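You operate a simulated robot arm through the tools that you are given. There is no shell and no other tool.

The job below is to be done with a simulated robot arm. You get a single attempt, and the scene is never put back.

Task
Push the drip tray under the tap, drain to about its red line, shut off and slide it out.

Only the result counts: the job must be done as asked and must still hold three seconds after the hand-in. Knocking over, shifting, dropping, spilling or breaking anything else fails it.

Robot
A 5-joint arm with a two-finger parallel gripper on a trunk, on a base that moves. Base frame: it is fixed to the floor where the robot stands at the start and does not move with it; the origin is under the middle of the robot, x ahead of it, y to its left, z up. Readings come in m, rad, newtons and seconds.
It reaches about 1.134 m from its shoulder. Its first joint turns from -2.601 to 2.601 rad. Places, roughly: drain tap [2.8, 0.9, 0.9]; drip tray [2.75, 1, 0.75]. Payload 1.57 kg.
The TCP is the grasp point between the finger pads, 0.03 m short of the fingertips. In the tool frame z runs along the fingers and y along their closing line. The gripper opens to 0.11 m. The fingers are 0.024 m wide and 0.012 m thick; the gripper's body (0.048 by 0.112 m) begins 0.078 m behind the TCP.
Orientation is that of the tool frame in the base frame, as a unit quaternion [w, x, y, z]. With the fingers straight down and closing along the base's y, the tool's x points along the base's -x, its y along +y and its z along -z.

Tools
- The arm moves only by the tool arm_command. Its argument "rows" is a list that holds one entry, the list of rows, each a list of 7 numbers: the shift along the base's x, y, z in m, then the turn, a rotation vector about the base's x, y, z in rad, then the gripper command, from -1 (shut) to 1 (fully open), values between in proportion. In form: [[[x, y, z, ax, ay, az, fingers], ...]]. A call has 1 to 20 rows; each row is the pose to reach, as a shift and turn from the pose commanded when the call began. A row lasts 0.2 s, in which the tool goes at most 0.05 m and 0.15 rad; a call with a longer step from one row to the next is refused whole, and so is a gripper value outside its range. Where a pose cannot be reached the arm comes as near as it can. A force on the tool above 60 N (or 10 N above the force at the start of the call, whichever is more), or a blocked arm, ends the call early, and 0.2 s more pass. Each finger travels about 0.072 m/s and halts on what it meets, pressing with about 25 N; the grip force reading is that of the motor and also rises with nothing between the fingers. The clock runs only during rows and for 0.2 s after the last one: add rows that repeat a pose to give the fingers time. It gives the time, the measured TCP pose, the force on the tool (base axes), the opening and the grip force at its end, in the units of the frame above (readings bear some noise), with the torque about the TCP (base axes, N m) and any sound that the robot's microphone picked up.
- Cameras (640 x 400 px; columns grow to the right, rows downward): "scene" is now at [0.0395, 0.1558, 1.7009]; the picture's right is [-0.02, -1.00, 0.00], its down [-0.65, 0.02, -0.76] and it looks along [0.76, -0.02, -0.65] (base axes); focal length 276 px, centre (320, 200). "wrist" rides on the gripper at [0.07, 0.016, -0.141] in the tool frame; the picture's right is [-0.23, 0.97, 0.00], its down [-0.85, -0.20, -0.48] and it looks along [-0.47, -0.11, 0.88] (tool axes); focal length 222 px, centre (320, 200). There is no depth. A picture from a camera that has moved, and an enlarged one, comes with that camera's place and axes in the base frame and with its lens. The place of the scene camera against the robot may be out by one fixed shift of up to 0.018 m in any direction.
- camera(camera): a new picture of that camera. No time passes.
- move_column(by): slides the trunk up (or, below 0, down) by that many m; the arm and the scene camera ride with it, the base frame stays. It gives what a move gives, with no picture.
- steer(legs): drives the robot by 1 to 6 legs, each [ahead, turn to the left] in m and rad, along the robot's own axes; the way and the turn of a leg run together, so that a leg with both is an arc; at most 1.5 m and 3.142 rad a leg. The arm and the cameras ride along, it lands a little off, and it stops where it bumps. It gives what a move gives.
- head_to(pan, tilt): turns the head with the scene camera to pan (to the left, within 2.705 rad either way) and tilt (down, from -0.506 to 1.204), counted from straight ahead of the robot. It gives what a move gives.
- enlarge(camera, box): a new picture of the part [left, top, right, bottom] of that camera's present view, enlarged. No time passes.
- close_job(): hands the job in; it is judged then, once.

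Nothing tells you exact positions but the pictures and the camera data. Unless the task says otherwise, let go and move clear before handing in.

The tools are called as a command line: name --argument value ..., lists and objects as JSON in quotes. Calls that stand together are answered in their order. arm_command: Moves the arm, as the interface text tells. Its arguments: {"type":"object","properties":{"rows":{"type":"array","items":{"type":"array","items":{"type":"array","items":{"type":"number"}}}}},"required":["rows"]} The other tools are called the same way: move_column (by) moves the trunk up or down; steer (legs) drives the base; head_to (pan, tilt) turns the head that bears the scene camera; camera (camera) takes a picture; enlarge (camera, box) takes an enlarged picture of a part of a camera's view; close_job () hands the job in.

At the start:

```text
time: 0.0
tool_pos: [0.6707, 0.1175, 0.9838]
tcp_rot: [0.0, -0.01, 1.0, 0.001]
force: [0.1, 0.1, -0.1]
wrist_torque: [0.01, 0.02, 0.0]
grip_width: 0.11
finger_force: 0.1
trunk travel left (down, up): [-0.716, 0.254]
robot x, y, heading: [0.0, 0.0019, -0.002]
head pan, tilt (commanded): [-0.024, 0.709]
```

scene: 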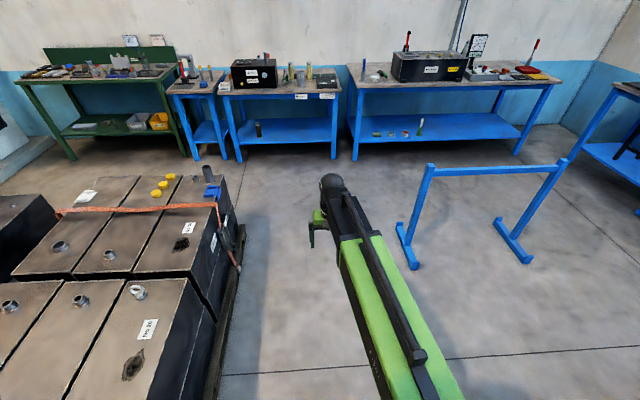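
wrist: 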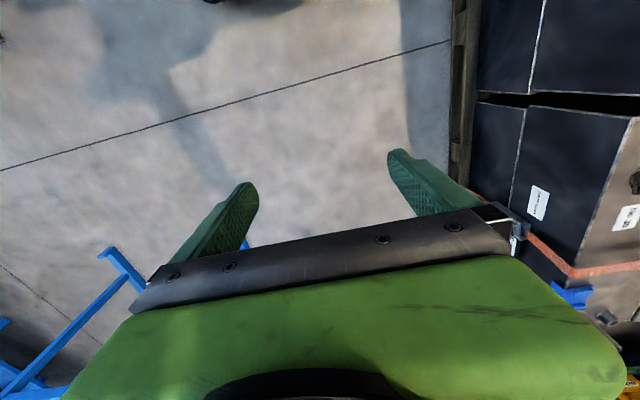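

The far wall is lined with benches. The tap and tray should be at about columns 200–340, rows 50–110 on the middle blue bench with the black box, so I'll zoom in there first.

enlarge --camera "scene" --box '[200, 40, 360, 140]'

enlarge --camera "scene" --box '[140, 40, 300, 140]'

```text
4.00 times, centred on (280, 90) of scene
camera zoom: at [0.0395, 0.1558, 1.7009], right [-0.02, -1.0, 0.0], down [-0.65, 0.02, -0.76], along [0.76, -0.02, -0.65], focal length 1105 px, centre (480, 640)
```

zoom: 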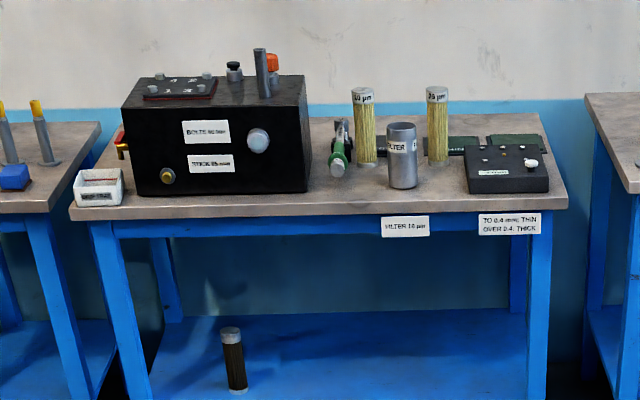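

```text
4.00 times, centred on (220, 90) of scene
camera zoom: at [0.0395, 0.1558, 1.7009], right [-0.02, -1.0, 0.0], down [-0.65, 0.02, -0.76], along [0.76, -0.02, -0.65], focal length 1105 px, centre (720, 640)
```

zoom: 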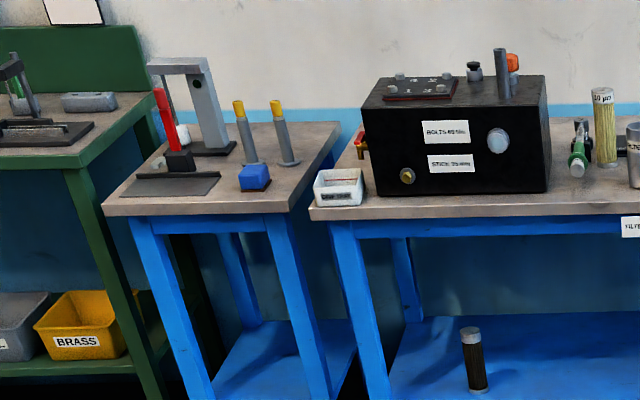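

The tank is the black box. Its brass tap with a red lever is on the tank's left side, and the white tray stands at the bench's front-left corner. The lane along y≈0 looks clear between the battery pallet (y>0.65) and the blue stand (y<-0.55), so I'll drive ahead and take a closer look.

steer --legs '[[1.2, 0.0]]'

head_to --pan 0.45 --tilt 0.5

camera --camera "scene"

```text
time: 6.2
tool_pos: [1.8867, 0.1367, 0.9831]
tcp_rot: [0.0, -0.019, 1.0, 0.0]
force: [-0.3, -0.6, 0.0]
wrist_torque: [0.02, 0.01, -0.04]
grip_width: 0.1101
finger_force: 0.0
trunk travel left (down, up): [-0.716, 0.254]
robot x, y, heading: [1.2202, 0.0097, 0.016]
head pan, tilt (commanded): [-0.024, 0.709]
```

```text
time: 7.1
tool_pos: [1.8867, 0.1374, 0.9845]
tcp_rot: [0.0, -0.017, 1.0, -0.001]
force: [0.1, -0.2, -0.3]
wrist_torque: [-0.01, 0.0, 0.03]
grip_width: 0.1101
finger_force: 0.1
trunk travel left (down, up): [-0.716, 0.254]
robot x, y, heading: [1.2164, 0.007, 0.014]
head pan, tilt (commanded): [0.45, 0.499]
```

```text
taken
camera scene: at [1.2522, 0.2066, 1.7193], right [0.45, -0.89, 0.0], down [-0.43, -0.22, -0.88], along [0.78, 0.39, -0.48], focal length 276 px, centre (320, 200)
```

scene: 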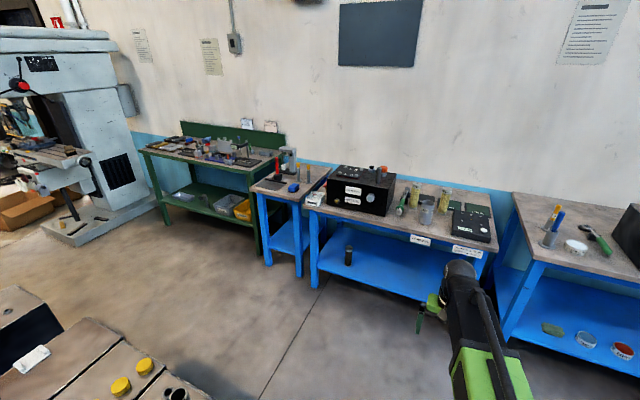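

enlarge --camera "scene" --box '[296, 155, 408, 225]'

enlarge --camera "scene" --box '[240, 140, 400, 300]'

```text
5.71 times, centred on (352, 190) of scene
camera zoom: at [1.2522, 0.2066, 1.7193], right [0.45, -0.89, 0.0], down [-0.43, -0.22, -0.88], along [0.78, 0.39, -0.48], focal length 1579 px, centre (137, 257)
```

zoom: 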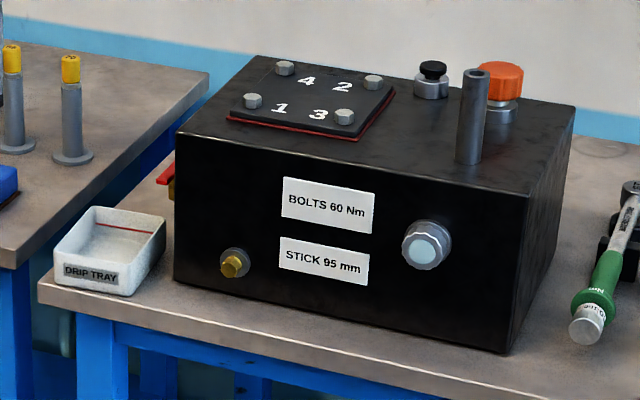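

```text
2.50 times, centred on (320, 220) of scene
camera zoom: at [1.2522, 0.2066, 1.7193], right [0.45, -0.89, 0.0], down [-0.43, -0.22, -0.88], along [0.78, 0.39, -0.48], focal length 691 px, centre (320, 150)
```

zoom: 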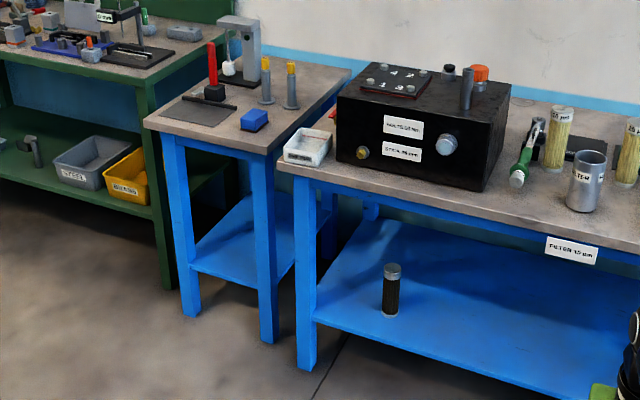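

The tank stands on the left end of the blue bench. The tray is at the front-left corner and has a red line on its inner wall. The tap is on the tank's left side, and part of it is hidden. Before I swing around to y≈0.85, I'll check the pallet's far corner and the floor space.

head_to --pan 0.7 --tilt 0.9

camera --camera "scene"

head_to --pan 0.0 --tilt 1.2

camera --camera "scene"

```text
time: 8.0
tool_pos: [1.8861, 0.1368, 0.9831]
tcp_rot: [0.0, -0.018, 1.0, 0.0]
force: [-0.8, 0.3, -0.8]
wrist_torque: [-0.02, -0.01, 0.04]
grip_width: 0.1101
finger_force: 0.0
trunk travel left (down, up): [-0.716, 0.254]
robot x, y, heading: [1.2176, 0.0074, 0.015]
head pan, tilt (commanded): [0.7, 0.901]
```

```text
taken
camera scene: at [1.228, 0.2154, 1.6855], right [0.66, -0.75, 0.0], down [-0.59, -0.51, -0.62], along [0.47, 0.41, -0.78], focal length 276 px, centre (320, 200)
```

scene: 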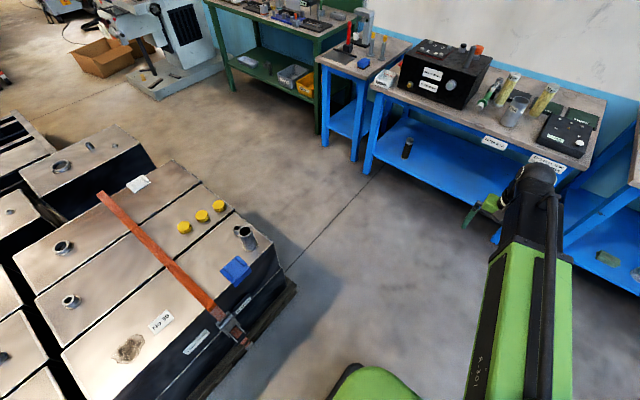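

```text
time: 9.0
tool_pos: [1.8873, 0.1383, 0.9823]
tcp_rot: [0.0, -0.018, 1.0, 0.001]
force: [-0.2, 0.2, 1.0]
wrist_torque: [-0.03, -0.03, 0.01]
grip_width: 0.11
finger_force: 0.0
trunk travel left (down, up): [-0.716, 0.254]
robot x, y, heading: [1.2181, 0.0095, 0.017]
head pan, tilt (commanded): [0.0, 1.201]
```

```text
taken
camera scene: at [1.2269, 0.1667, 1.6657], right [0.02, -1.0, 0.0], down [-0.93, -0.02, -0.36], along [0.36, 0.01, -0.93], focal length 276 px, centre (320, 200)
```

scene: 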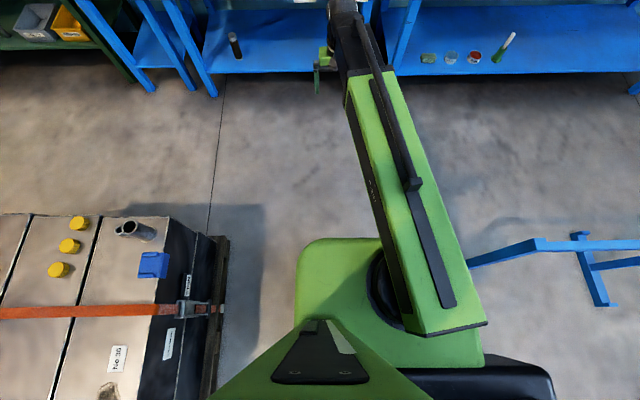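

The pallet's far-right corner is near (1.62, 0.75) and the bench front is near x≈2.67, so there is about 1 m between them. I'll pull the arm in and up first so it clears the tank, then raise the trunk a bit.

arm_command --rows '[[[-0.04, 0, 0.02, 0, 0, 0, 1], [-0.08, 0, 0.04, 0, 0, 0, 1], [-0.12, 0, 0.06, 0, 0, 0, 1], [-0.16, 0, 0.08, 0, 0, 0, 1], [-0.2, 0, 0.1, 0, 0, 0, 1]]]'

move_column --by 0.15

steer --legs '[[0.87, 0.0]]'

```text
time: 10.2
tool_pos: [1.7728, 0.1517, 0.9835]
tcp_rot: [-0.001, -0.018, 1.0, 0.0]
force: [0.5, 0.3, 0.4]
wrist_torque: [0.0, -0.02, -0.04]
grip_width: 0.1102
finger_force: 0.2
out of reach, approached as far as the arm can: row 1, 2, 3, 4, 5
trunk travel left (down, up): [-0.716, 0.254]
robot x, y, heading: [1.2187, 0.0102, 0.017]
head pan, tilt (commanded): [0.0, 1.201]
```

```text
time: 12.0
tool_pos: [1.7725, 0.1533, 1.1334]
tcp_rot: [-0.001, -0.018, 1.0, 0.0]
force: [-0.2, -0.8, 0.5]
wrist_torque: [-0.01, -0.01, -0.03]
grip_width: 0.11
finger_force: 0.1
trunk travel left (down, up): [-0.866, 0.104]
robot x, y, heading: [1.2183, 0.004, 0.018]
head pan, tilt (commanded): [0.0, 1.201]
```

```text
time: 16.5
tool_pos: [2.6345, 0.1713, 1.1345]
tcp_rot: [-0.001, -0.021, 1.0, 0.0]
force: [0.4, -0.1, -0.4]
wrist_torque: [0.03, 0.0, -0.01]
grip_width: 0.1101
finger_force: 0.1
trunk travel left (down, up): [-0.866, 0.104]
robot x, y, heading: [2.0795, 0.0187, 0.019]
head pan, tilt (commanded): [0.0, 1.201]
```

The arm came in by about 0.11 m and the base is at x=2.08. Next I turn left, drive to y≈0.8, and look before turning back.

steer --legs '[[0.0, 1.53], [0.74, 0.0]]'

head_to --pan -1.1 --tilt 0.7

camera --camera "scene"

```text
time: 24.3
tool_pos: [1.9511, 1.3258, 1.1332]
tcp_rot: [0.002, 0.714, -0.7, 0.002]
force: [0.8, 0.0, -0.5]
wrist_torque: [-0.03, 0.05, 0.01]
grip_width: 0.1098
finger_force: 0.0
trunk travel left (down, up): [-0.866, 0.104]
robot x, y, heading: [2.0715, 0.7665, 1.56]
head pan, tilt (commanded): [0.0, 1.201]
```

```text
time: 25.6
tool_pos: [1.952, 1.3265, 1.1333]
tcp_rot: [0.002, 0.714, -0.7, 0.003]
force: [-0.1, 0.3, -0.6]
wrist_torque: [0.04, -0.02, 0.01]
grip_width: 0.1096
finger_force: 0.3
trunk travel left (down, up): [-0.866, 0.104]
robot x, y, heading: [2.0686, 0.7704, 1.561]
head pan, tilt (commanded): [-1.1, 0.7]
```

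```text
taken
camera scene: at [1.9756, 0.7514, 1.8516], right [0.45, -0.89, 0.0], down [-0.58, -0.29, -0.76], along [0.68, 0.34, -0.64], focal length 276 px, centre (320, 200)
```

scene: 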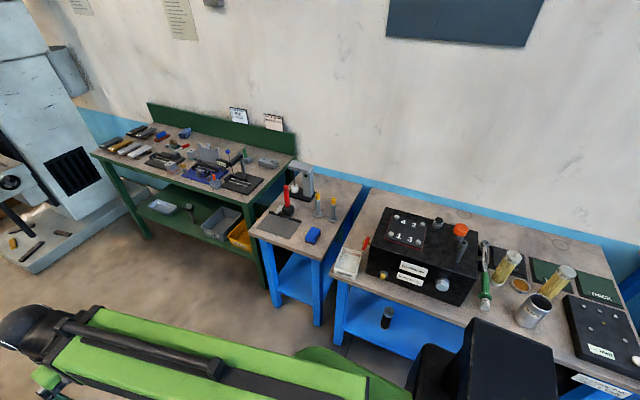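

enlarge --camera "scene" --box '[320, 190, 480, 310]'

enlarge --camera "scene" --box '[325, 225, 389, 289]'

```text
3.33 times, centred on (400, 250) of scene
camera zoom: at [1.9756, 0.7514, 1.8516], right [0.45, -0.89, 0.0], down [-0.58, -0.29, -0.76], along [0.68, 0.34, -0.64], focal length 921 px, centre (53, 33)
```

zoom: 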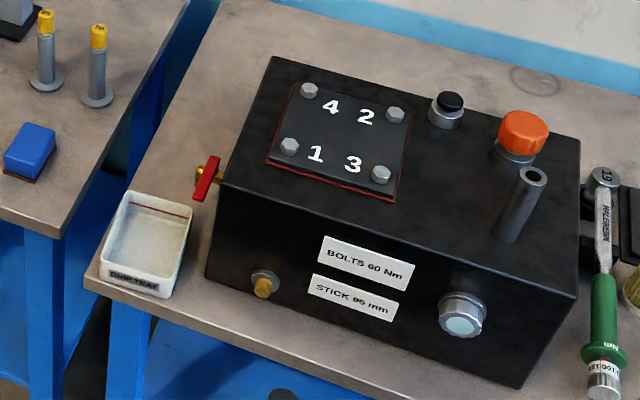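

```text
6.25 times, centred on (357, 257) of scene
camera zoom: at [1.9756, 0.7514, 1.8516], right [0.45, -0.89, 0.0], down [-0.58, -0.29, -0.76], along [0.68, 0.34, -0.64], focal length 1727 px, centre (89, -156)
```

zoom: 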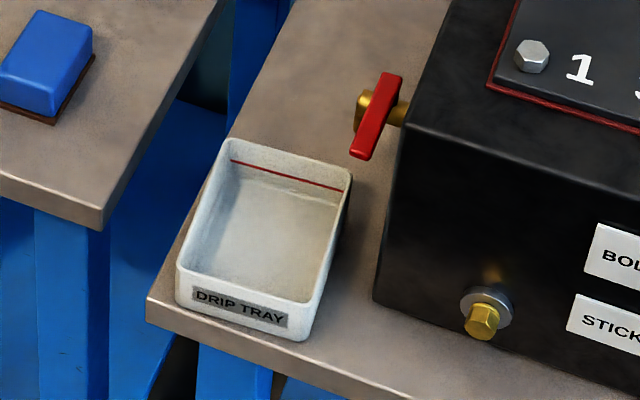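

The tray's front bottom edge is near x≈2.675, it spans y≈0.93–1.03, and it is about 0.12 m long. The bench top is near z≈0.79. The tap is near (2.80, 0.93, 0.91), so the tray needs a push of about 7 cm. I'll turn to face the bench on an arc that moves away from the pallet.

steer --legs '[[0.05, -0.77], [0.05, -0.76]]'

head_to --pan 0.0 --tilt 0.85

camera --camera "scene"

camera --camera "wrist"

```text
time: 30.1
tool_pos: [2.6858, 0.981, 1.1326]
tcp_rot: [-0.004, -0.034, 0.999, -0.002]
force: [1.2, 0.6, 0.8]
wrist_torque: [-0.1, -0.01, -0.02]
grip_width: 0.1099
finger_force: 0.0
trunk travel left (down, up): [-0.866, 0.104]
robot x, y, heading: [2.1312, 0.7981, 0.055]
head pan, tilt (commanded): [-1.1, 0.7]
```

```text
time: 31.4
tool_pos: [2.684, 0.9787, 1.1332]
tcp_rot: [-0.004, -0.034, 0.999, -0.001]
force: [0.6, -0.7, -0.2]
wrist_torque: [-0.02, 0.01, -0.01]
grip_width: 0.1098
finger_force: 0.0
trunk travel left (down, up): [-0.866, 0.104]
robot x, y, heading: [2.1328, 0.7964, 0.05]
head pan, tilt (commanded): [0.0, 0.85]
```

```text
taken
camera scene: at [2.1572, 0.9583, 1.8394], right [0.05, -1.0, 0.0], down [-0.75, -0.04, -0.66], along [0.66, 0.03, -0.75], focal length 276 px, centre (320, 200)
```

scene: 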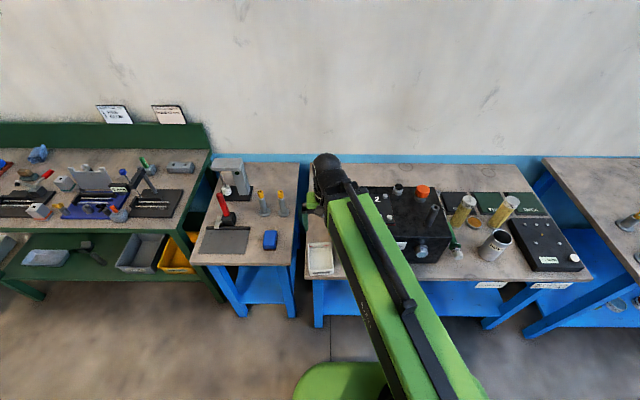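

```text
taken
camera wrist: at [2.614, 0.991, 1.2745], right [0.16, 0.99, 0.0], down [0.87, -0.14, 0.47], along [0.47, -0.08, -0.88], focal length 222 px, centre (320, 200)
```

wrist: 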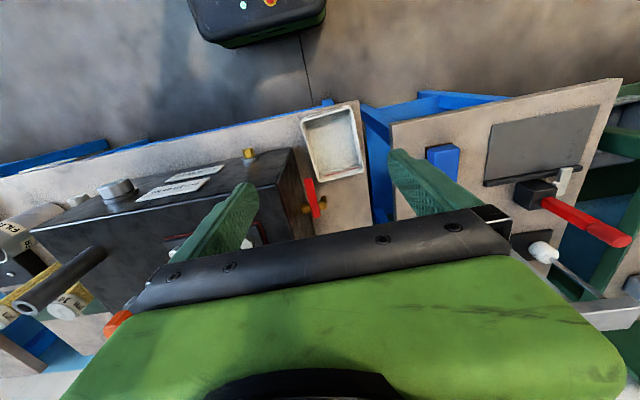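

enlarge --camera "wrist" --box '[264, 150, 344, 230]'

enlarge --camera "wrist" --box '[230, 80, 390, 240]'

enlarge --camera "scene" --box '[280, 180, 360, 280]'

```text
5.00 times, centred on (304, 190) of wrist
camera zoom: at [2.614, 0.991, 1.2745], right [0.16, 0.99, 0.0], down [0.87, -0.14, 0.47], along [0.47, -0.08, -0.88], focal length 1111 px, centre (400, 250)
```

zoom: 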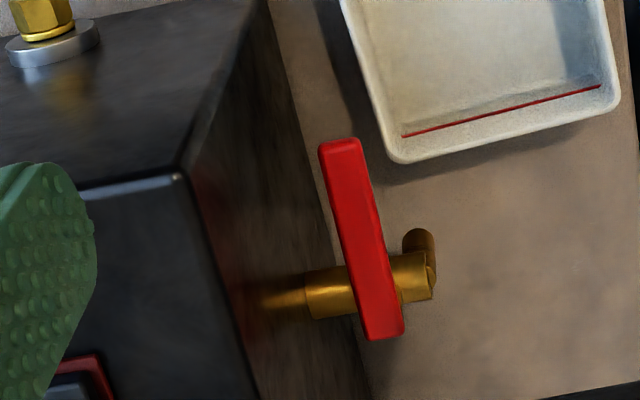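

```text
2.50 times, centred on (310, 160) of wrist
camera zoom: at [2.614, 0.991, 1.2745], right [0.16, 0.99, 0.0], down [0.87, -0.14, 0.47], along [0.47, -0.08, -0.88], focal length 555 px, centre (345, 300)
```

zoom: 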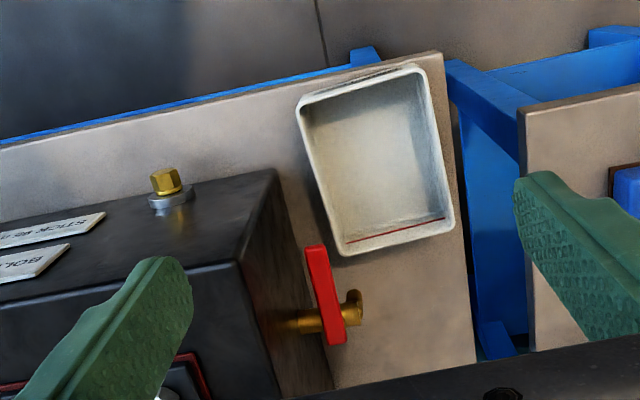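

```text
4.00 times, centred on (320, 230) of scene
camera zoom: at [2.1572, 0.9583, 1.8394], right [0.05, -1.0, 0.0], down [-0.75, -0.04, -0.66], along [0.66, 0.03, -0.75], focal length 1105 px, centre (320, 80)
```

zoom: 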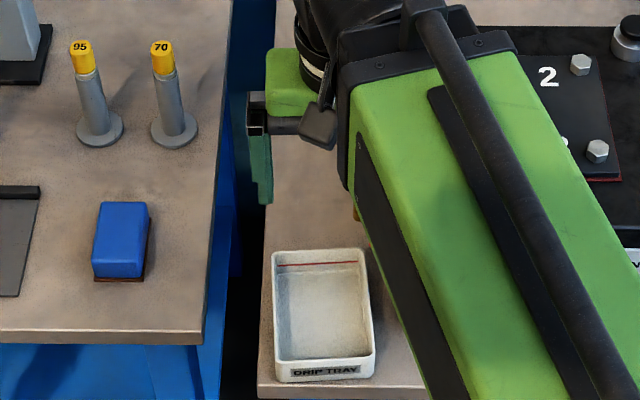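

I'm now facing the bench. The wrist camera shows the tap as a pipe leaving the tank's left face, with an elbow spout pointing down at about (2.81, 0.965). The flat red lever is on top and points back at me, so the tap is shut. I'll move the gripper left a bit to triangulate the heights of the lever, spout and rim.

arm_command --rows '[[[0, 0.04, -0.01, 0, 0, 0, 1], [0, 0.08, -0.02, 0, 0, 0, 1], [0, 0.12, -0.03, 0, 0, 0, 1], [0, 0.15, -0.05, 0, 0, 0, 1], [0, 0.15, -0.08, 0, 0, 0, 1]]]'

enlarge --camera "wrist" --box '[180, 80, 340, 240]'

camera --camera "wrist"

```text
time: 32.6
tool_pos: [2.6828, 1.1316, 1.1339]
tcp_rot: [-0.004, -0.034, 0.999, -0.001]
force: [-0.5, 0.1, -0.7]
wrist_torque: [0.02, 0.0, 0.0]
grip_width: 0.1098
finger_force: 0.1
out of reach, approached as far as the arm can: row 1, 2, 3, 4, 5
trunk travel left (down, up): [-0.866, 0.104]
robot x, y, heading: [2.1348, 0.7995, 0.049]
head pan, tilt (commanded): [0.0, 0.85]
```

```text
2.50 times, centred on (260, 160) of wrist
camera zoom: at [2.6131, 1.1427, 1.2745], right [0.16, 0.99, 0.0], down [0.87, -0.14, 0.47], along [0.47, -0.08, -0.88], focal length 555 px, centre (470, 300)
```

zoom: 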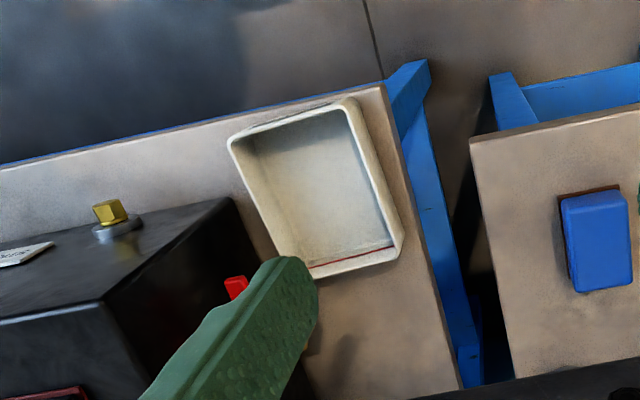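

```text
taken
camera wrist: at [2.6131, 1.1427, 1.2745], right [0.16, 0.99, 0.0], down [0.87, -0.14, 0.47], along [0.47, -0.08, -0.88], focal length 222 px, centre (320, 200)
```

wrist: 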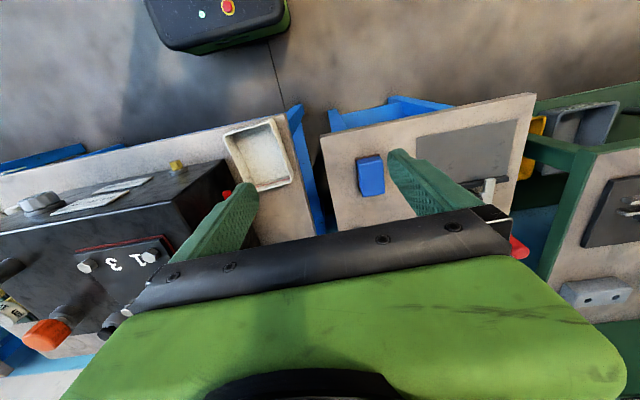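

The gripper moved sideways but its height did not change, so height may have to come from the trunk. I'll test small x, z and tilt moves one at a time.

arm_command --rows '[[[0, 0, -0.04, 0, 0, 0, 1], [0, 0, -0.06, 0, 0, 0, 1]]]'

arm_command --rows '[[[-0.04, 0, 0, 0, 0, 0, 1], [-0.08, 0, 0, 0, 0, 0, 1]]]'

arm_command --rows '[[[0, 0, 0, 0, 0, -0.15, 1], [0, 0, 0, 0, 0, -0.3, 1]]]'

arm_command --rows '[[[0, 0, 0, 0, -0.15, 0, 1], [0, 0, 0, 0, -0.3, 0, 1]]]'

```text
time: 33.2
tool_pos: [2.6831, 1.1306, 1.133]
tcp_rot: [-0.004, -0.034, 0.999, 0.0]
force: [-0.1, 1.0, 0.5]
wrist_torque: [0.01, 0.0, 0.0]
grip_width: 0.1099
finger_force: 0.0
out of reach, approached as far as the arm can: row 1, 2
trunk travel left (down, up): [-0.866, 0.104]
robot x, y, heading: [2.1308, 0.798, 0.054]
head pan, tilt (commanded): [0.0, 0.85]
```

```text
time: 33.8
tool_pos: [2.6034, 1.1275, 1.1321]
tcp_rot: [-0.003, -0.035, 0.999, -0.001]
force: [-0.2, -0.8, -0.4]
wrist_torque: [-0.01, -0.01, 0.01]
grip_width: 0.1099
finger_force: 0.1
trunk travel left (down, up): [-0.866, 0.104]
robot x, y, heading: [2.1363, 0.8, 0.05]
head pan, tilt (commanded): [0.0, 0.85]
```

```text
time: 34.4
tool_pos: [2.6043, 1.1285, 1.1318]
tcp_rot: [-0.003, 0.117, 0.993, 0.0]
force: [0.6, -0.2, 0.5]
wrist_torque: [-0.01, 0.0, -0.01]
grip_width: 0.1099
finger_force: 0.0
trunk travel left (down, up): [-0.866, 0.104]
robot x, y, heading: [2.1329, 0.7962, 0.053]
head pan, tilt (commanded): [0.0, 0.85]
```

```text
time: 35.0
tool_pos: [2.6348, 1.1569, 1.1431]
tcp_rot: [0.145, 0.115, 0.983, 0.016]
force: [0.2, 0.9, 0.2]
wrist_torque: [-0.03, 0.01, 0.0]
grip_width: 0.11
finger_force: 0.0
out of reach, approached as far as the arm can: row 1, 2
trunk travel left (down, up): [-0.866, 0.104]
robot x, y, heading: [2.1334, 0.8024, 0.048]
head pan, tilt (commanded): [0.0, 0.85]
```

The arm moves freely in x, y and yaw, tilts at the wrist, and gets its height only from the trunk. I'll set the fingers straight down again, then look at the layout.

arm_command --rows '[[[-0.01, -0.009, -0.004, 0, 0.1, 0, 1], [-0.02, -0.019, -0.008, 0, 0.2, 0, 1], [-0.03, -0.028, -0.0113, 0, 0.298, 0, 1], [-0.03, -0.028, -0.0113, 0, 0.298, 0, 1]]]'

camera --camera "scene"

camera --camera "wrist"

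```text
time: 36.0
tool_pos: [2.6044, 1.1291, 1.1334]
tcp_rot: [-0.004, 0.115, 0.993, 0.0]
force: [-0.8, -0.1, 0.1]
wrist_torque: [0.03, -0.02, -0.02]
grip_width: 0.11
finger_force: 0.1
trunk travel left (down, up): [-0.866, 0.104]
robot x, y, heading: [2.1332, 0.798, 0.05]
head pan, tilt (commanded): [0.0, 0.85]
```

```text
taken
camera scene: at [2.1572, 0.9582, 1.8394], right [0.05, -1.0, 0.0], down [-0.75, -0.04, -0.66], along [0.66, 0.03, -0.75], focal length 276 px, centre (320, 200)
```

scene: 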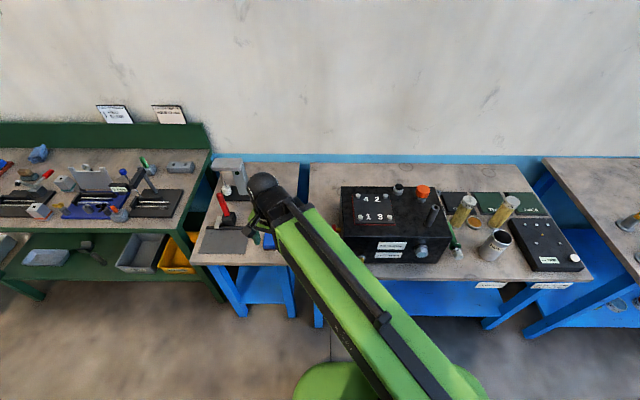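

```text
taken
camera wrist: at [2.542, 1.1608, 1.2744], right [0.44, 0.9, 0.0], down [0.79, -0.39, 0.47], along [0.42, -0.21, -0.88], focal length 222 px, centre (320, 200)
```

wrist: 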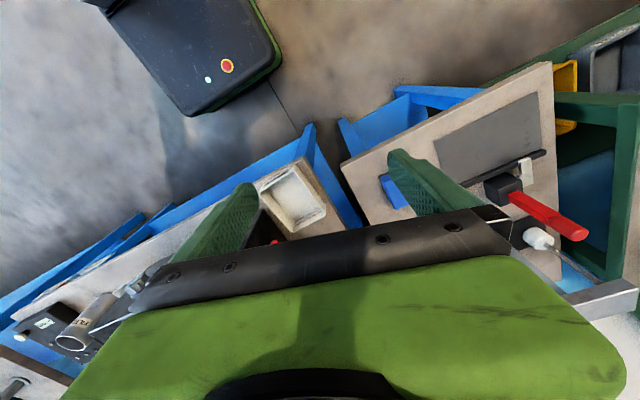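

I'll retract the gripper clear of the bench edge and lower the trunk, so the head camera can view the tap from nearer its own height.

arm_command --rows '[[[-0.04, 0.02, 0, 0, 0, 0, 1], [-0.08, 0.04, 0, 0, 0, 0, 1], [-0.12, 0.06, 0, 0, 0, 0, 1], [-0.15, 0.08, 0, 0, 0, 0, 1]]]'

head_to --pan 0.0 --tilt 0.6

camera --camera "scene"

camera --camera "wrist"

```text
time: 37.0
tool_pos: [2.4716, 1.2359, 1.1335]
tcp_rot: [-0.004, 0.115, 0.993, -0.002]
force: [0.2, 0.5, -0.2]
wrist_torque: [-0.03, -0.04, 0.02]
grip_width: 0.1102
finger_force: 0.1
out of reach, approached as far as the arm can: row 1, 2, 3, 4
trunk travel left (down, up): [-0.866, 0.104]
robot x, y, heading: [2.1297, 0.7964, 0.05]
head pan, tilt (commanded): [0.0, 0.85]
```

```text
time: 37.8
tool_pos: [2.472, 1.2348, 1.1332]
tcp_rot: [-0.004, 0.116, 0.993, -0.002]
force: [0.6, 0.1, -0.1]
wrist_torque: [-0.02, -0.02, -0.01]
grip_width: 0.1101
finger_force: 0.0
trunk travel left (down, up): [-0.866, 0.104]
robot x, y, heading: [2.1313, 0.7976, 0.047]
head pan, tilt (commanded): [0.0, 0.6]
```

```text
taken
camera scene: at [2.1673, 0.9588, 1.8602], right [0.05, -1.0, 0.0], down [-0.56, -0.03, -0.82], along [0.82, 0.04, -0.57], focal length 276 px, centre (320, 200)
```

scene: 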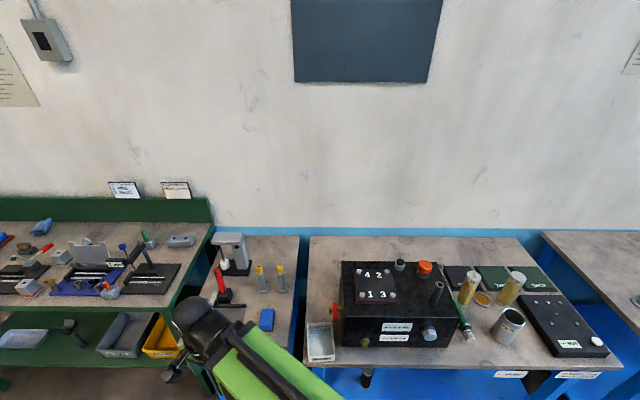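

```text
taken
camera wrist: at [2.4091, 1.2683, 1.2743], right [0.44, 0.9, -0.01], down [0.79, -0.39, 0.47], along [0.42, -0.22, -0.88], focal length 222 px, centre (320, 200)
```

wrist: 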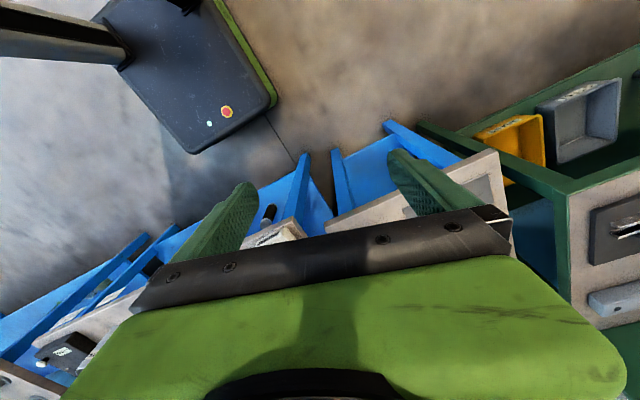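

move_column --by -0.5

camera --camera "scene"

enlarge --camera "scene" --box '[280, 160, 400, 260]'

```text
refused: -0.5 is not a number from -0.4 to 0.4
```

```text
taken
camera scene: at [2.1673, 0.9588, 1.8602], right [0.05, -1.0, 0.0], down [-0.56, -0.03, -0.82], along [0.82, 0.04, -0.57], focal length 276 px, centre (320, 200)
```

scene: 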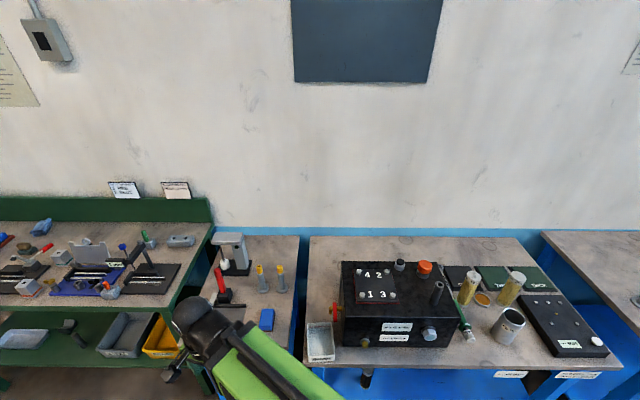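

```text
4.00 times, centred on (340, 210) of scene
camera zoom: at [2.1673, 0.9588, 1.8602], right [0.05, -1.0, 0.0], down [-0.56, -0.03, -0.82], along [0.82, 0.04, -0.57], focal length 1105 px, centre (240, 160)
```

zoom: 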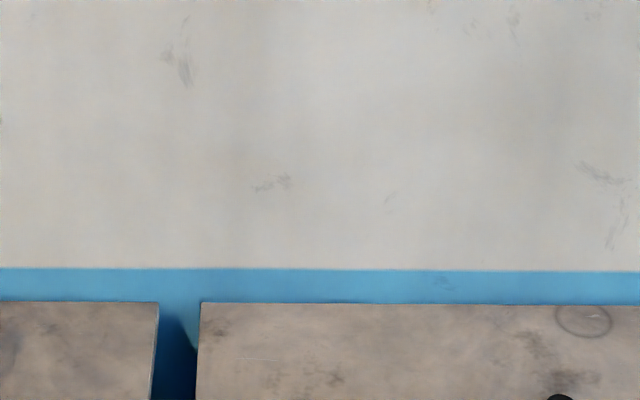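

The column move is limited to 0.4 m per call. I'll take a high close-up from here first, then go down 0.4 m.

enlarge --camera "scene" --box '[296, 280, 376, 370]'

move_column --by -0.4

head_to --pan 0.0 --tilt 0.5

camera --camera "scene"

```text
4.44 times, centred on (336, 325) of scene
camera zoom: at [2.1673, 0.9588, 1.8602], right [0.05, -1.0, 0.0], down [-0.56, -0.03, -0.82], along [0.82, 0.04, -0.57], focal length 1228 px, centre (249, -356)
```

zoom: 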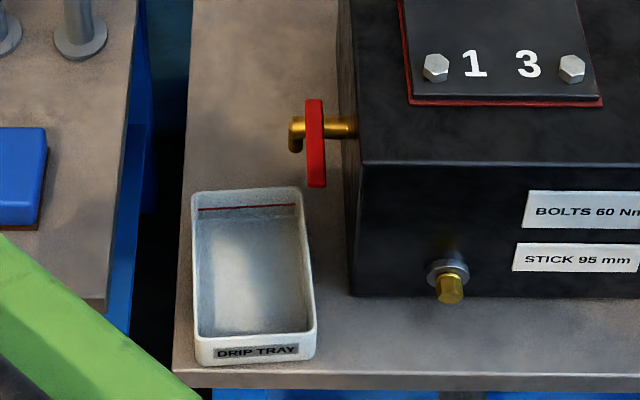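

```text
time: 41.6
tool_pos: [2.4722, 1.2348, 0.7326]
tcp_rot: [-0.004, 0.115, 0.993, -0.001]
force: [-0.8, -0.2, -0.2]
wrist_torque: [0.02, -0.01, 0.03]
grip_width: 0.1098
finger_force: 0.1
trunk travel left (down, up): [-0.466, 0.504]
robot x, y, heading: [2.1334, 0.7994, 0.055]
head pan, tilt (commanded): [0.0, 0.6]
```

```text
time: 42.3
tool_pos: [2.4728, 1.2358, 0.7337]
tcp_rot: [-0.004, 0.116, 0.993, -0.002]
force: [0.0, 0.8, -0.6]
wrist_torque: [-0.01, 0.0, 0.0]
grip_width: 0.1101
finger_force: 0.2
trunk travel left (down, up): [-0.466, 0.504]
robot x, y, heading: [2.1292, 0.7986, 0.05]
head pan, tilt (commanded): [0.0, 0.499]
```

```text
taken
camera scene: at [2.1701, 0.9588, 1.4693], right [0.05, -1.0, 0.0], down [-0.48, -0.02, -0.88], along [0.88, 0.04, -0.48], focal length 276 px, centre (320, 200)
```

scene: 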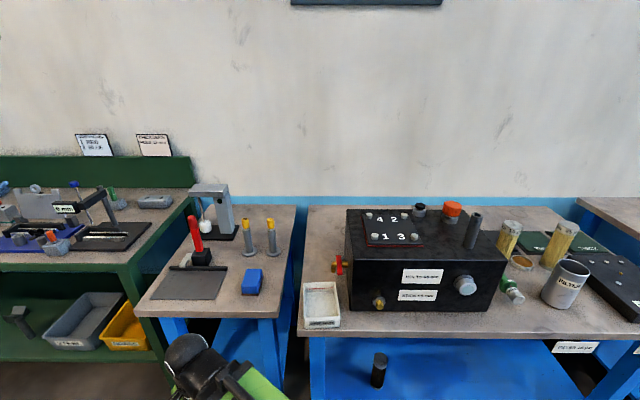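

enlarge --camera "scene" --box '[290, 230, 386, 340]'

enlarge --camera "scene" --box '[316, 236, 372, 292]'

```text
3.64 times, centred on (338, 285) of scene
camera zoom: at [2.1701, 0.9588, 1.4693], right [0.05, -1.0, 0.0], down [-0.48, -0.02, -0.88], along [0.88, 0.04, -0.48], focal length 1005 px, centre (254, -109)
```

zoom: 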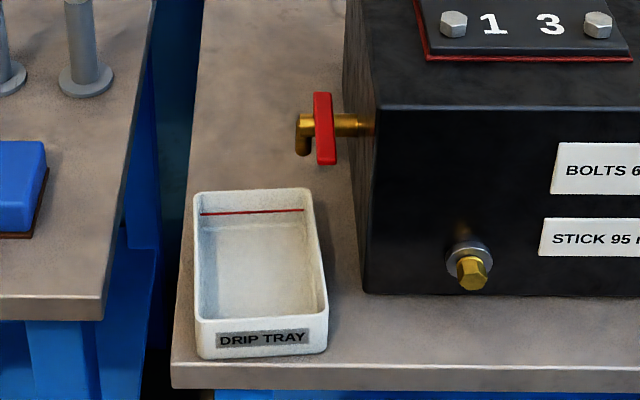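

```text
7.14 times, centred on (344, 264) of scene
camera zoom: at [2.1701, 0.9588, 1.4693], right [0.05, -1.0, 0.0], down [-0.48, -0.02, -0.88], along [0.88, 0.04, -0.48], focal length 1974 px, centre (149, -257)
```

zoom: 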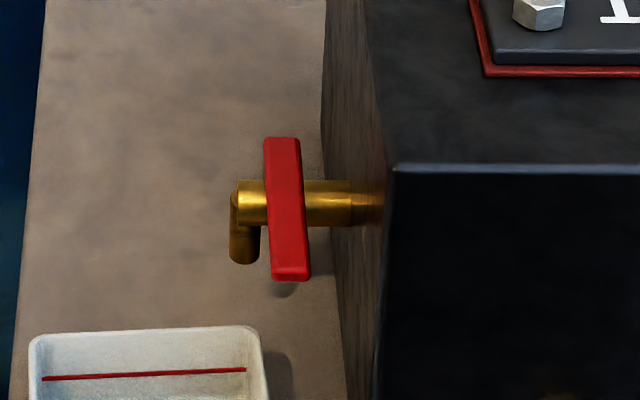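

The tap geometry is now clear from two views:
- **Lever:** horizontal at z≈0.907, about 0.075 m long, with its pivot near (2.838, 0.947).
- **Spout mouth:** about (2.84, 0.961, 0.84).
- **Tray:** rim z≈0.832, centre near (2.735, 0.998), yaw about 0.08 rad.

The tray must go about 10 cm in and 2 cm toward the tank. I'll raise the trunk and bring the gripper over the tray's front wall, with the fingers closing along x.

move_column --by 0.32

arm_command --rows '[[[0.0223, -0.027, 0, 0, 0, -0.14, 1], [0.0447, -0.054, 0, 0, 0, -0.28, 1], [0.067, -0.081, 0, 0, 0, -0.42, 1], [0.0893, -0.108, 0, 0, 0, -0.56, 1], [0.1117, -0.136, 0, 0, 0, -0.7, 1], [0.134, -0.163, 0, 0, 0, -0.84, 1], [0.156, -0.19, 0, 0, 0, -0.98, 1], [0.179, -0.217, 0, 0, 0, -1.12, 1], [0.201, -0.244, 0, 0, 0, -1.258, 0.2], [0.201, -0.244, 0, 0, 0, -1.258, 0.2], [0.201, -0.244, 0, 0, 0, -1.258, 0.2]]]'

camera --camera "wrist"

camera --camera "scene"

```text
time: 45.4
tool_pos: [2.4715, 1.236, 1.0526]
tcp_rot: [-0.005, 0.116, 0.993, -0.003]
force: [-0.2, -0.9, 0.0]
wrist_torque: [0.02, -0.03, -0.03]
grip_width: 0.1101
finger_force: 0.1
trunk travel left (down, up): [-0.786, 0.184]
robot x, y, heading: [2.1293, 0.7987, 0.047]
head pan, tilt (commanded): [0.0, 0.499]
```

```text
time: 47.8
tool_pos: [2.673, 0.9936, 1.0516]
tcp_rot: [-0.003, 0.678, 0.735, 0.0]
force: [0.0, 0.3, 0.8]
wrist_torque: [0.0, 0.01, 0.01]
grip_width: 0.066
finger_force: 0.1
out of reach, approached as far as the arm can: row 1, 2, 3, 4, 5, 6, 7, 8
trunk travel left (down, up): [-0.786, 0.184]
robot x, y, heading: [2.1338, 0.7981, 0.051]
head pan, tilt (commanded): [0.0, 0.499]
```

```text
taken
camera wrist: at [2.6847, 1.0623, 1.1944], right [0.99, -0.15, -0.01], down [-0.13, -0.87, 0.47], along [-0.08, -0.47, -0.88], focal length 222 px, centre (320, 200)
```

wrist: 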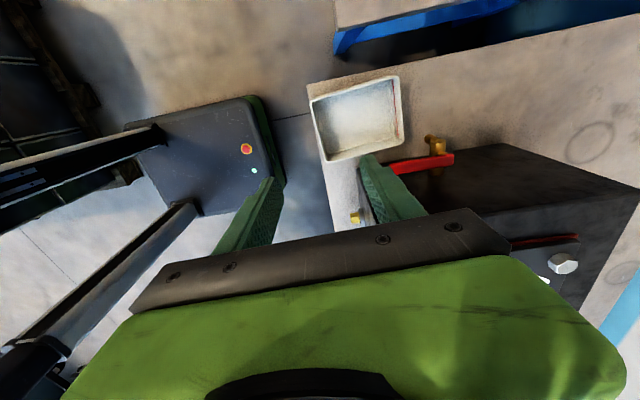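

```text
taken
camera scene: at [2.1702, 0.9588, 1.7894], right [0.05, -1.0, 0.0], down [-0.48, -0.02, -0.88], along [0.88, 0.04, -0.48], focal length 276 px, centre (320, 200)
```

scene: 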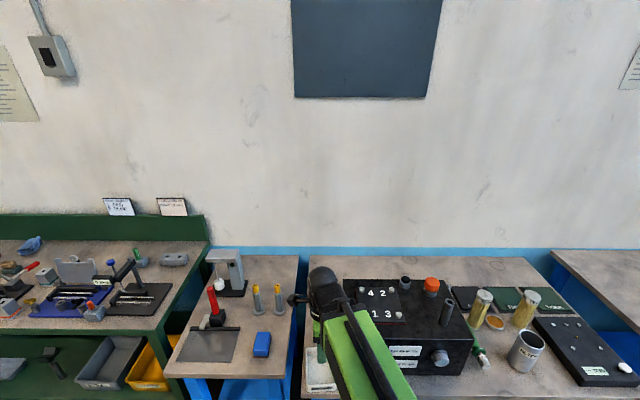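

enlarge --camera "wrist" --box '[300, 60, 480, 220]'

enlarge --camera "wrist" --box '[370, 110, 470, 210]'

```text
2.50 times, centred on (390, 140) of wrist
camera zoom: at [2.6847, 1.0623, 1.1944], right [0.99, -0.15, -0.01], down [-0.13, -0.87, 0.47], along [-0.08, -0.47, -0.88], focal length 555 px, centre (145, 350)
```

zoom: 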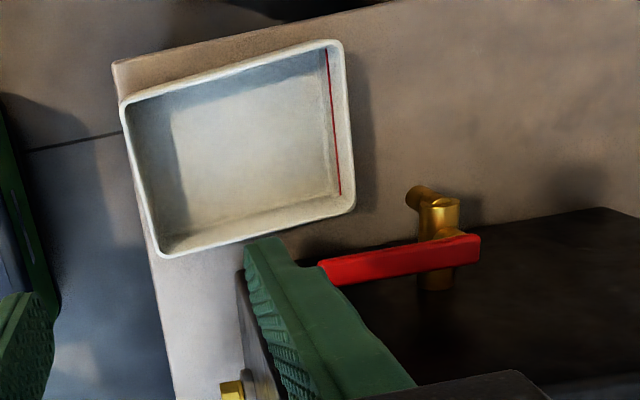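

```text
4.00 times, centred on (420, 160) of wrist
camera zoom: at [2.6847, 1.0623, 1.1944], right [0.99, -0.15, -0.01], down [-0.13, -0.87, 0.47], along [-0.08, -0.47, -0.88], focal length 888 px, centre (-80, 360)
```

zoom: 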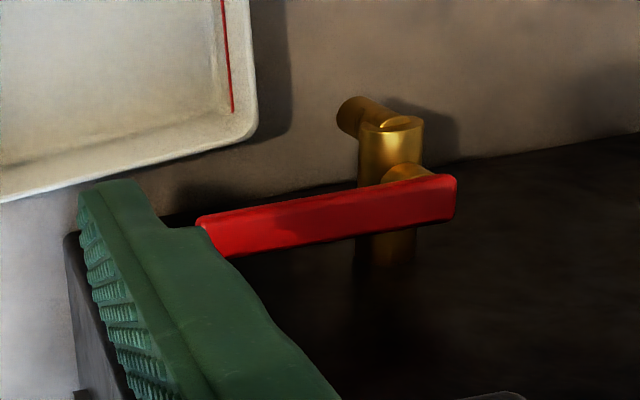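

The stem is visible under the lever's far end, which confirms a pivot near (2.836, 0.949). The tray's front wall is centred near (2.671, 0.99) with a yaw of about 0.09, right below the gripper. I'll lower to just above the rim and check the alignment.

move_column --by -0.15

camera --camera "wrist"

head_to --pan 0.0 --tilt 0.7

enlarge --camera "scene" --box '[260, 180, 420, 320]'

```text
time: 49.6
tool_pos: [2.6732, 0.9928, 0.9032]
tcp_rot: [-0.004, 0.678, 0.735, 0.001]
force: [0.2, 0.0, -0.4]
wrist_torque: [-0.02, -0.01, 0.0]
grip_width: 0.0659
finger_force: 0.0
trunk travel left (down, up): [-0.636, 0.334]
robot x, y, heading: [2.1343, 0.8003, 0.048]
head pan, tilt (commanded): [0.0, 0.499]
```

```text
taken
camera wrist: at [2.6846, 1.0623, 1.0444], right [0.99, -0.15, -0.01], down [-0.13, -0.87, 0.47], along [-0.07, -0.47, -0.88], focal length 222 px, centre (320, 200)
```

wrist: 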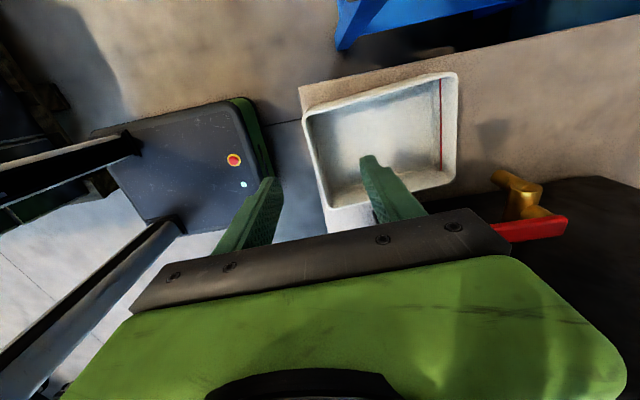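

```text
time: 50.3
tool_pos: [2.6734, 0.9925, 0.904]
tcp_rot: [-0.004, 0.678, 0.735, 0.002]
force: [0.5, -0.2, -0.4]
wrist_torque: [-0.01, 0.0, 0.0]
grip_width: 0.0663
finger_force: 0.0
trunk travel left (down, up): [-0.636, 0.334]
robot x, y, heading: [2.1342, 0.7964, 0.05]
head pan, tilt (commanded): [0.0, 0.7]
```

```text
2.86 times, centred on (340, 250) of scene
camera zoom: at [2.1642, 0.9585, 1.6217], right [0.05, -1.0, 0.0], down [-0.64, -0.03, -0.77], along [0.76, 0.04, -0.64], focal length 789 px, centre (263, 57)
```

zoom: 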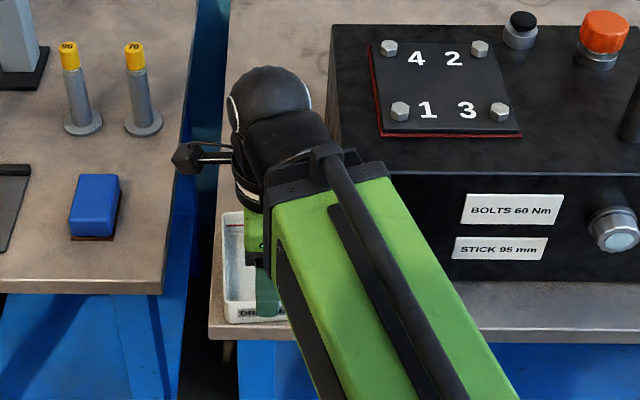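

enlarge --camera "wrist" --box '[290, 60, 470, 220]'

```text
2.50 times, centred on (380, 140) of wrist
camera zoom: at [2.6846, 1.0623, 1.0444], right [0.99, -0.15, -0.01], down [-0.13, -0.87, 0.47], along [-0.07, -0.47, -0.88], focal length 555 px, centre (170, 350)
```

zoom: 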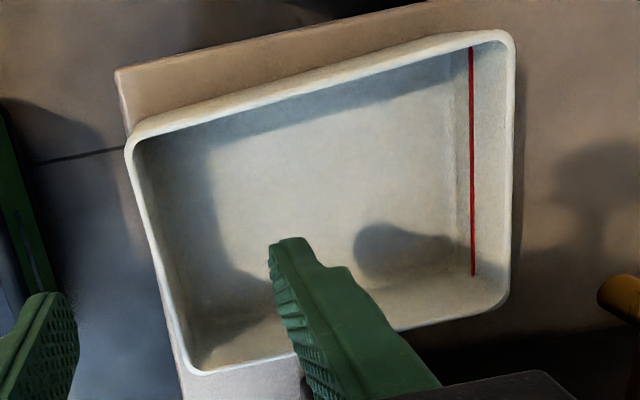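

The inner finger is over the tray interior and the outer finger is in front of the wall. I'll lower the last 6.5 cm and close gently on the wall.

move_column --by -0.064

camera --camera "wrist"

```text
time: 51.3
tool_pos: [2.6736, 0.9916, 0.8395]
tcp_rot: [-0.003, 0.678, 0.735, 0.001]
force: [0.3, -0.7, -1.2]
wrist_torque: [0.01, 0.0, 0.02]
grip_width: 0.0659
finger_force: 0.1
trunk travel left (down, up): [-0.572, 0.398]
robot x, y, heading: [2.1332, 0.7946, 0.044]
head pan, tilt (commanded): [0.0, 0.7]
```

```text
taken
camera wrist: at [2.6846, 1.0623, 0.9804], right [0.99, -0.15, -0.01], down [-0.13, -0.87, 0.47], along [-0.07, -0.47, -0.88], focal length 222 px, centre (320, 200)
```

wrist: 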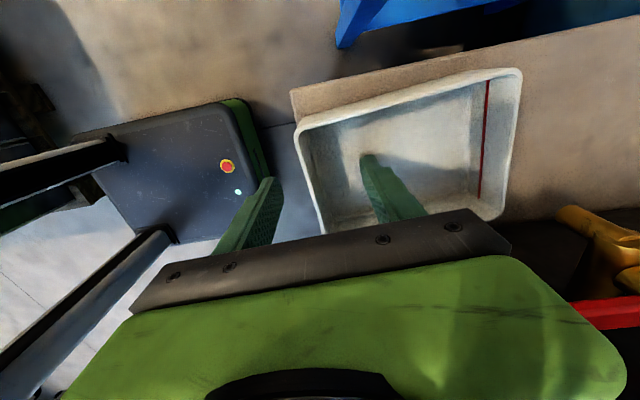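

arm_command --rows '[[[0, 0, 0, 0, 0, 0, -0.4], [0, 0, 0, 0, 0, 0, -0.7], [0, 0, 0, 0, 0, 0, -1], [0, 0, 0, 0, 0, 0, -1], [0, 0, 0, 0, 0, 0, -1]]]'

camera --camera "wrist"

```text
time: 52.5
tool_pos: [2.6728, 0.9928, 0.8391]
tcp_rot: [-0.003, 0.677, 0.736, 0.001]
force: [0.4, 0.6, 2.1]
wrist_torque: [0.03, -0.38, 0.15]
grip_width: 0.0027
finger_force: 23.9
trunk travel left (down, up): [-0.572, 0.398]
robot x, y, heading: [2.1327, 0.7996, 0.048]
head pan, tilt (commanded): [0.0, 0.7]
```

```text
taken
camera wrist: at [2.6845, 1.0624, 0.9804], right [0.99, -0.15, -0.01], down [-0.13, -0.87, 0.47], along [-0.07, -0.47, -0.88], focal length 222 px, centre (320, 200)
```

wrist: 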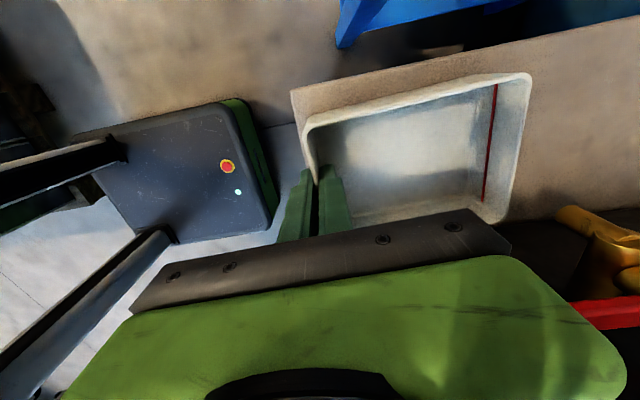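

I have the tray's front wall gripped; it is about 3 mm thick. Before pushing, I need to be sure the rim passes under the spout, so I'll look closely at the spout.

enlarge --camera "wrist" --box '[480, 60, 640, 260]'

head_to --pan 0.25 --tilt 0.6

camera --camera "scene"

```text
2.00 times, centred on (560, 160) of wrist
camera zoom: at [2.6845, 1.0624, 0.9804], right [0.99, -0.15, -0.01], down [-0.13, -0.87, 0.47], along [-0.07, -0.47, -0.88], focal length 444 px, centre (-160, 280)
```

zoom: 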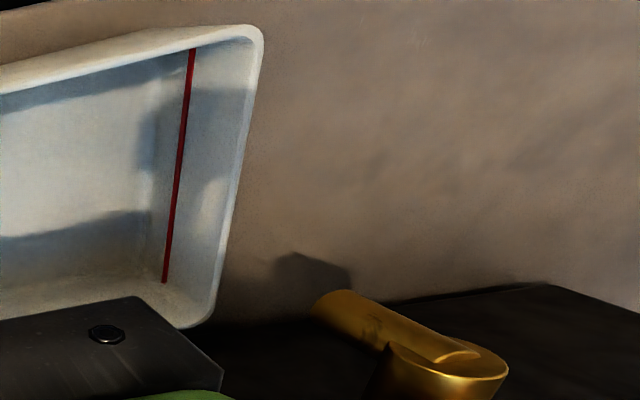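

```text
time: 53.3
tool_pos: [2.673, 0.9922, 0.8389]
tcp_rot: [-0.004, 0.677, 0.736, 0.001]
force: [0.6, 0.3, 2.1]
wrist_torque: [0.06, -0.33, 0.07]
grip_width: 0.0026
finger_force: 24.0
trunk travel left (down, up): [-0.572, 0.398]
robot x, y, heading: [2.1327, 0.7972, 0.052]
head pan, tilt (commanded): [0.25, 0.6]
```

```text
taken
camera scene: at [2.1636, 0.9803, 1.5662], right [0.3, -0.96, 0.0], down [-0.54, -0.17, -0.83], along [0.79, 0.24, -0.56], focal length 276 px, centre (320, 200)
```

scene: 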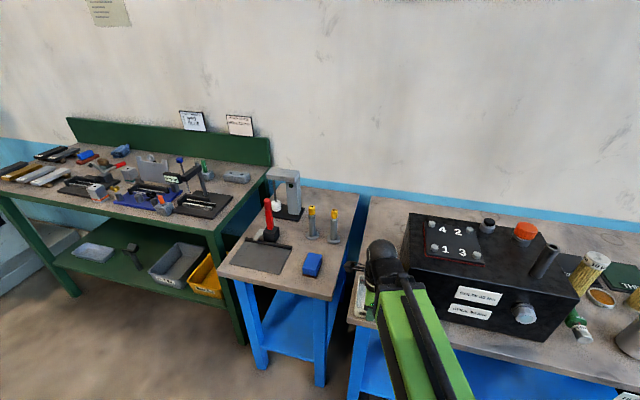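

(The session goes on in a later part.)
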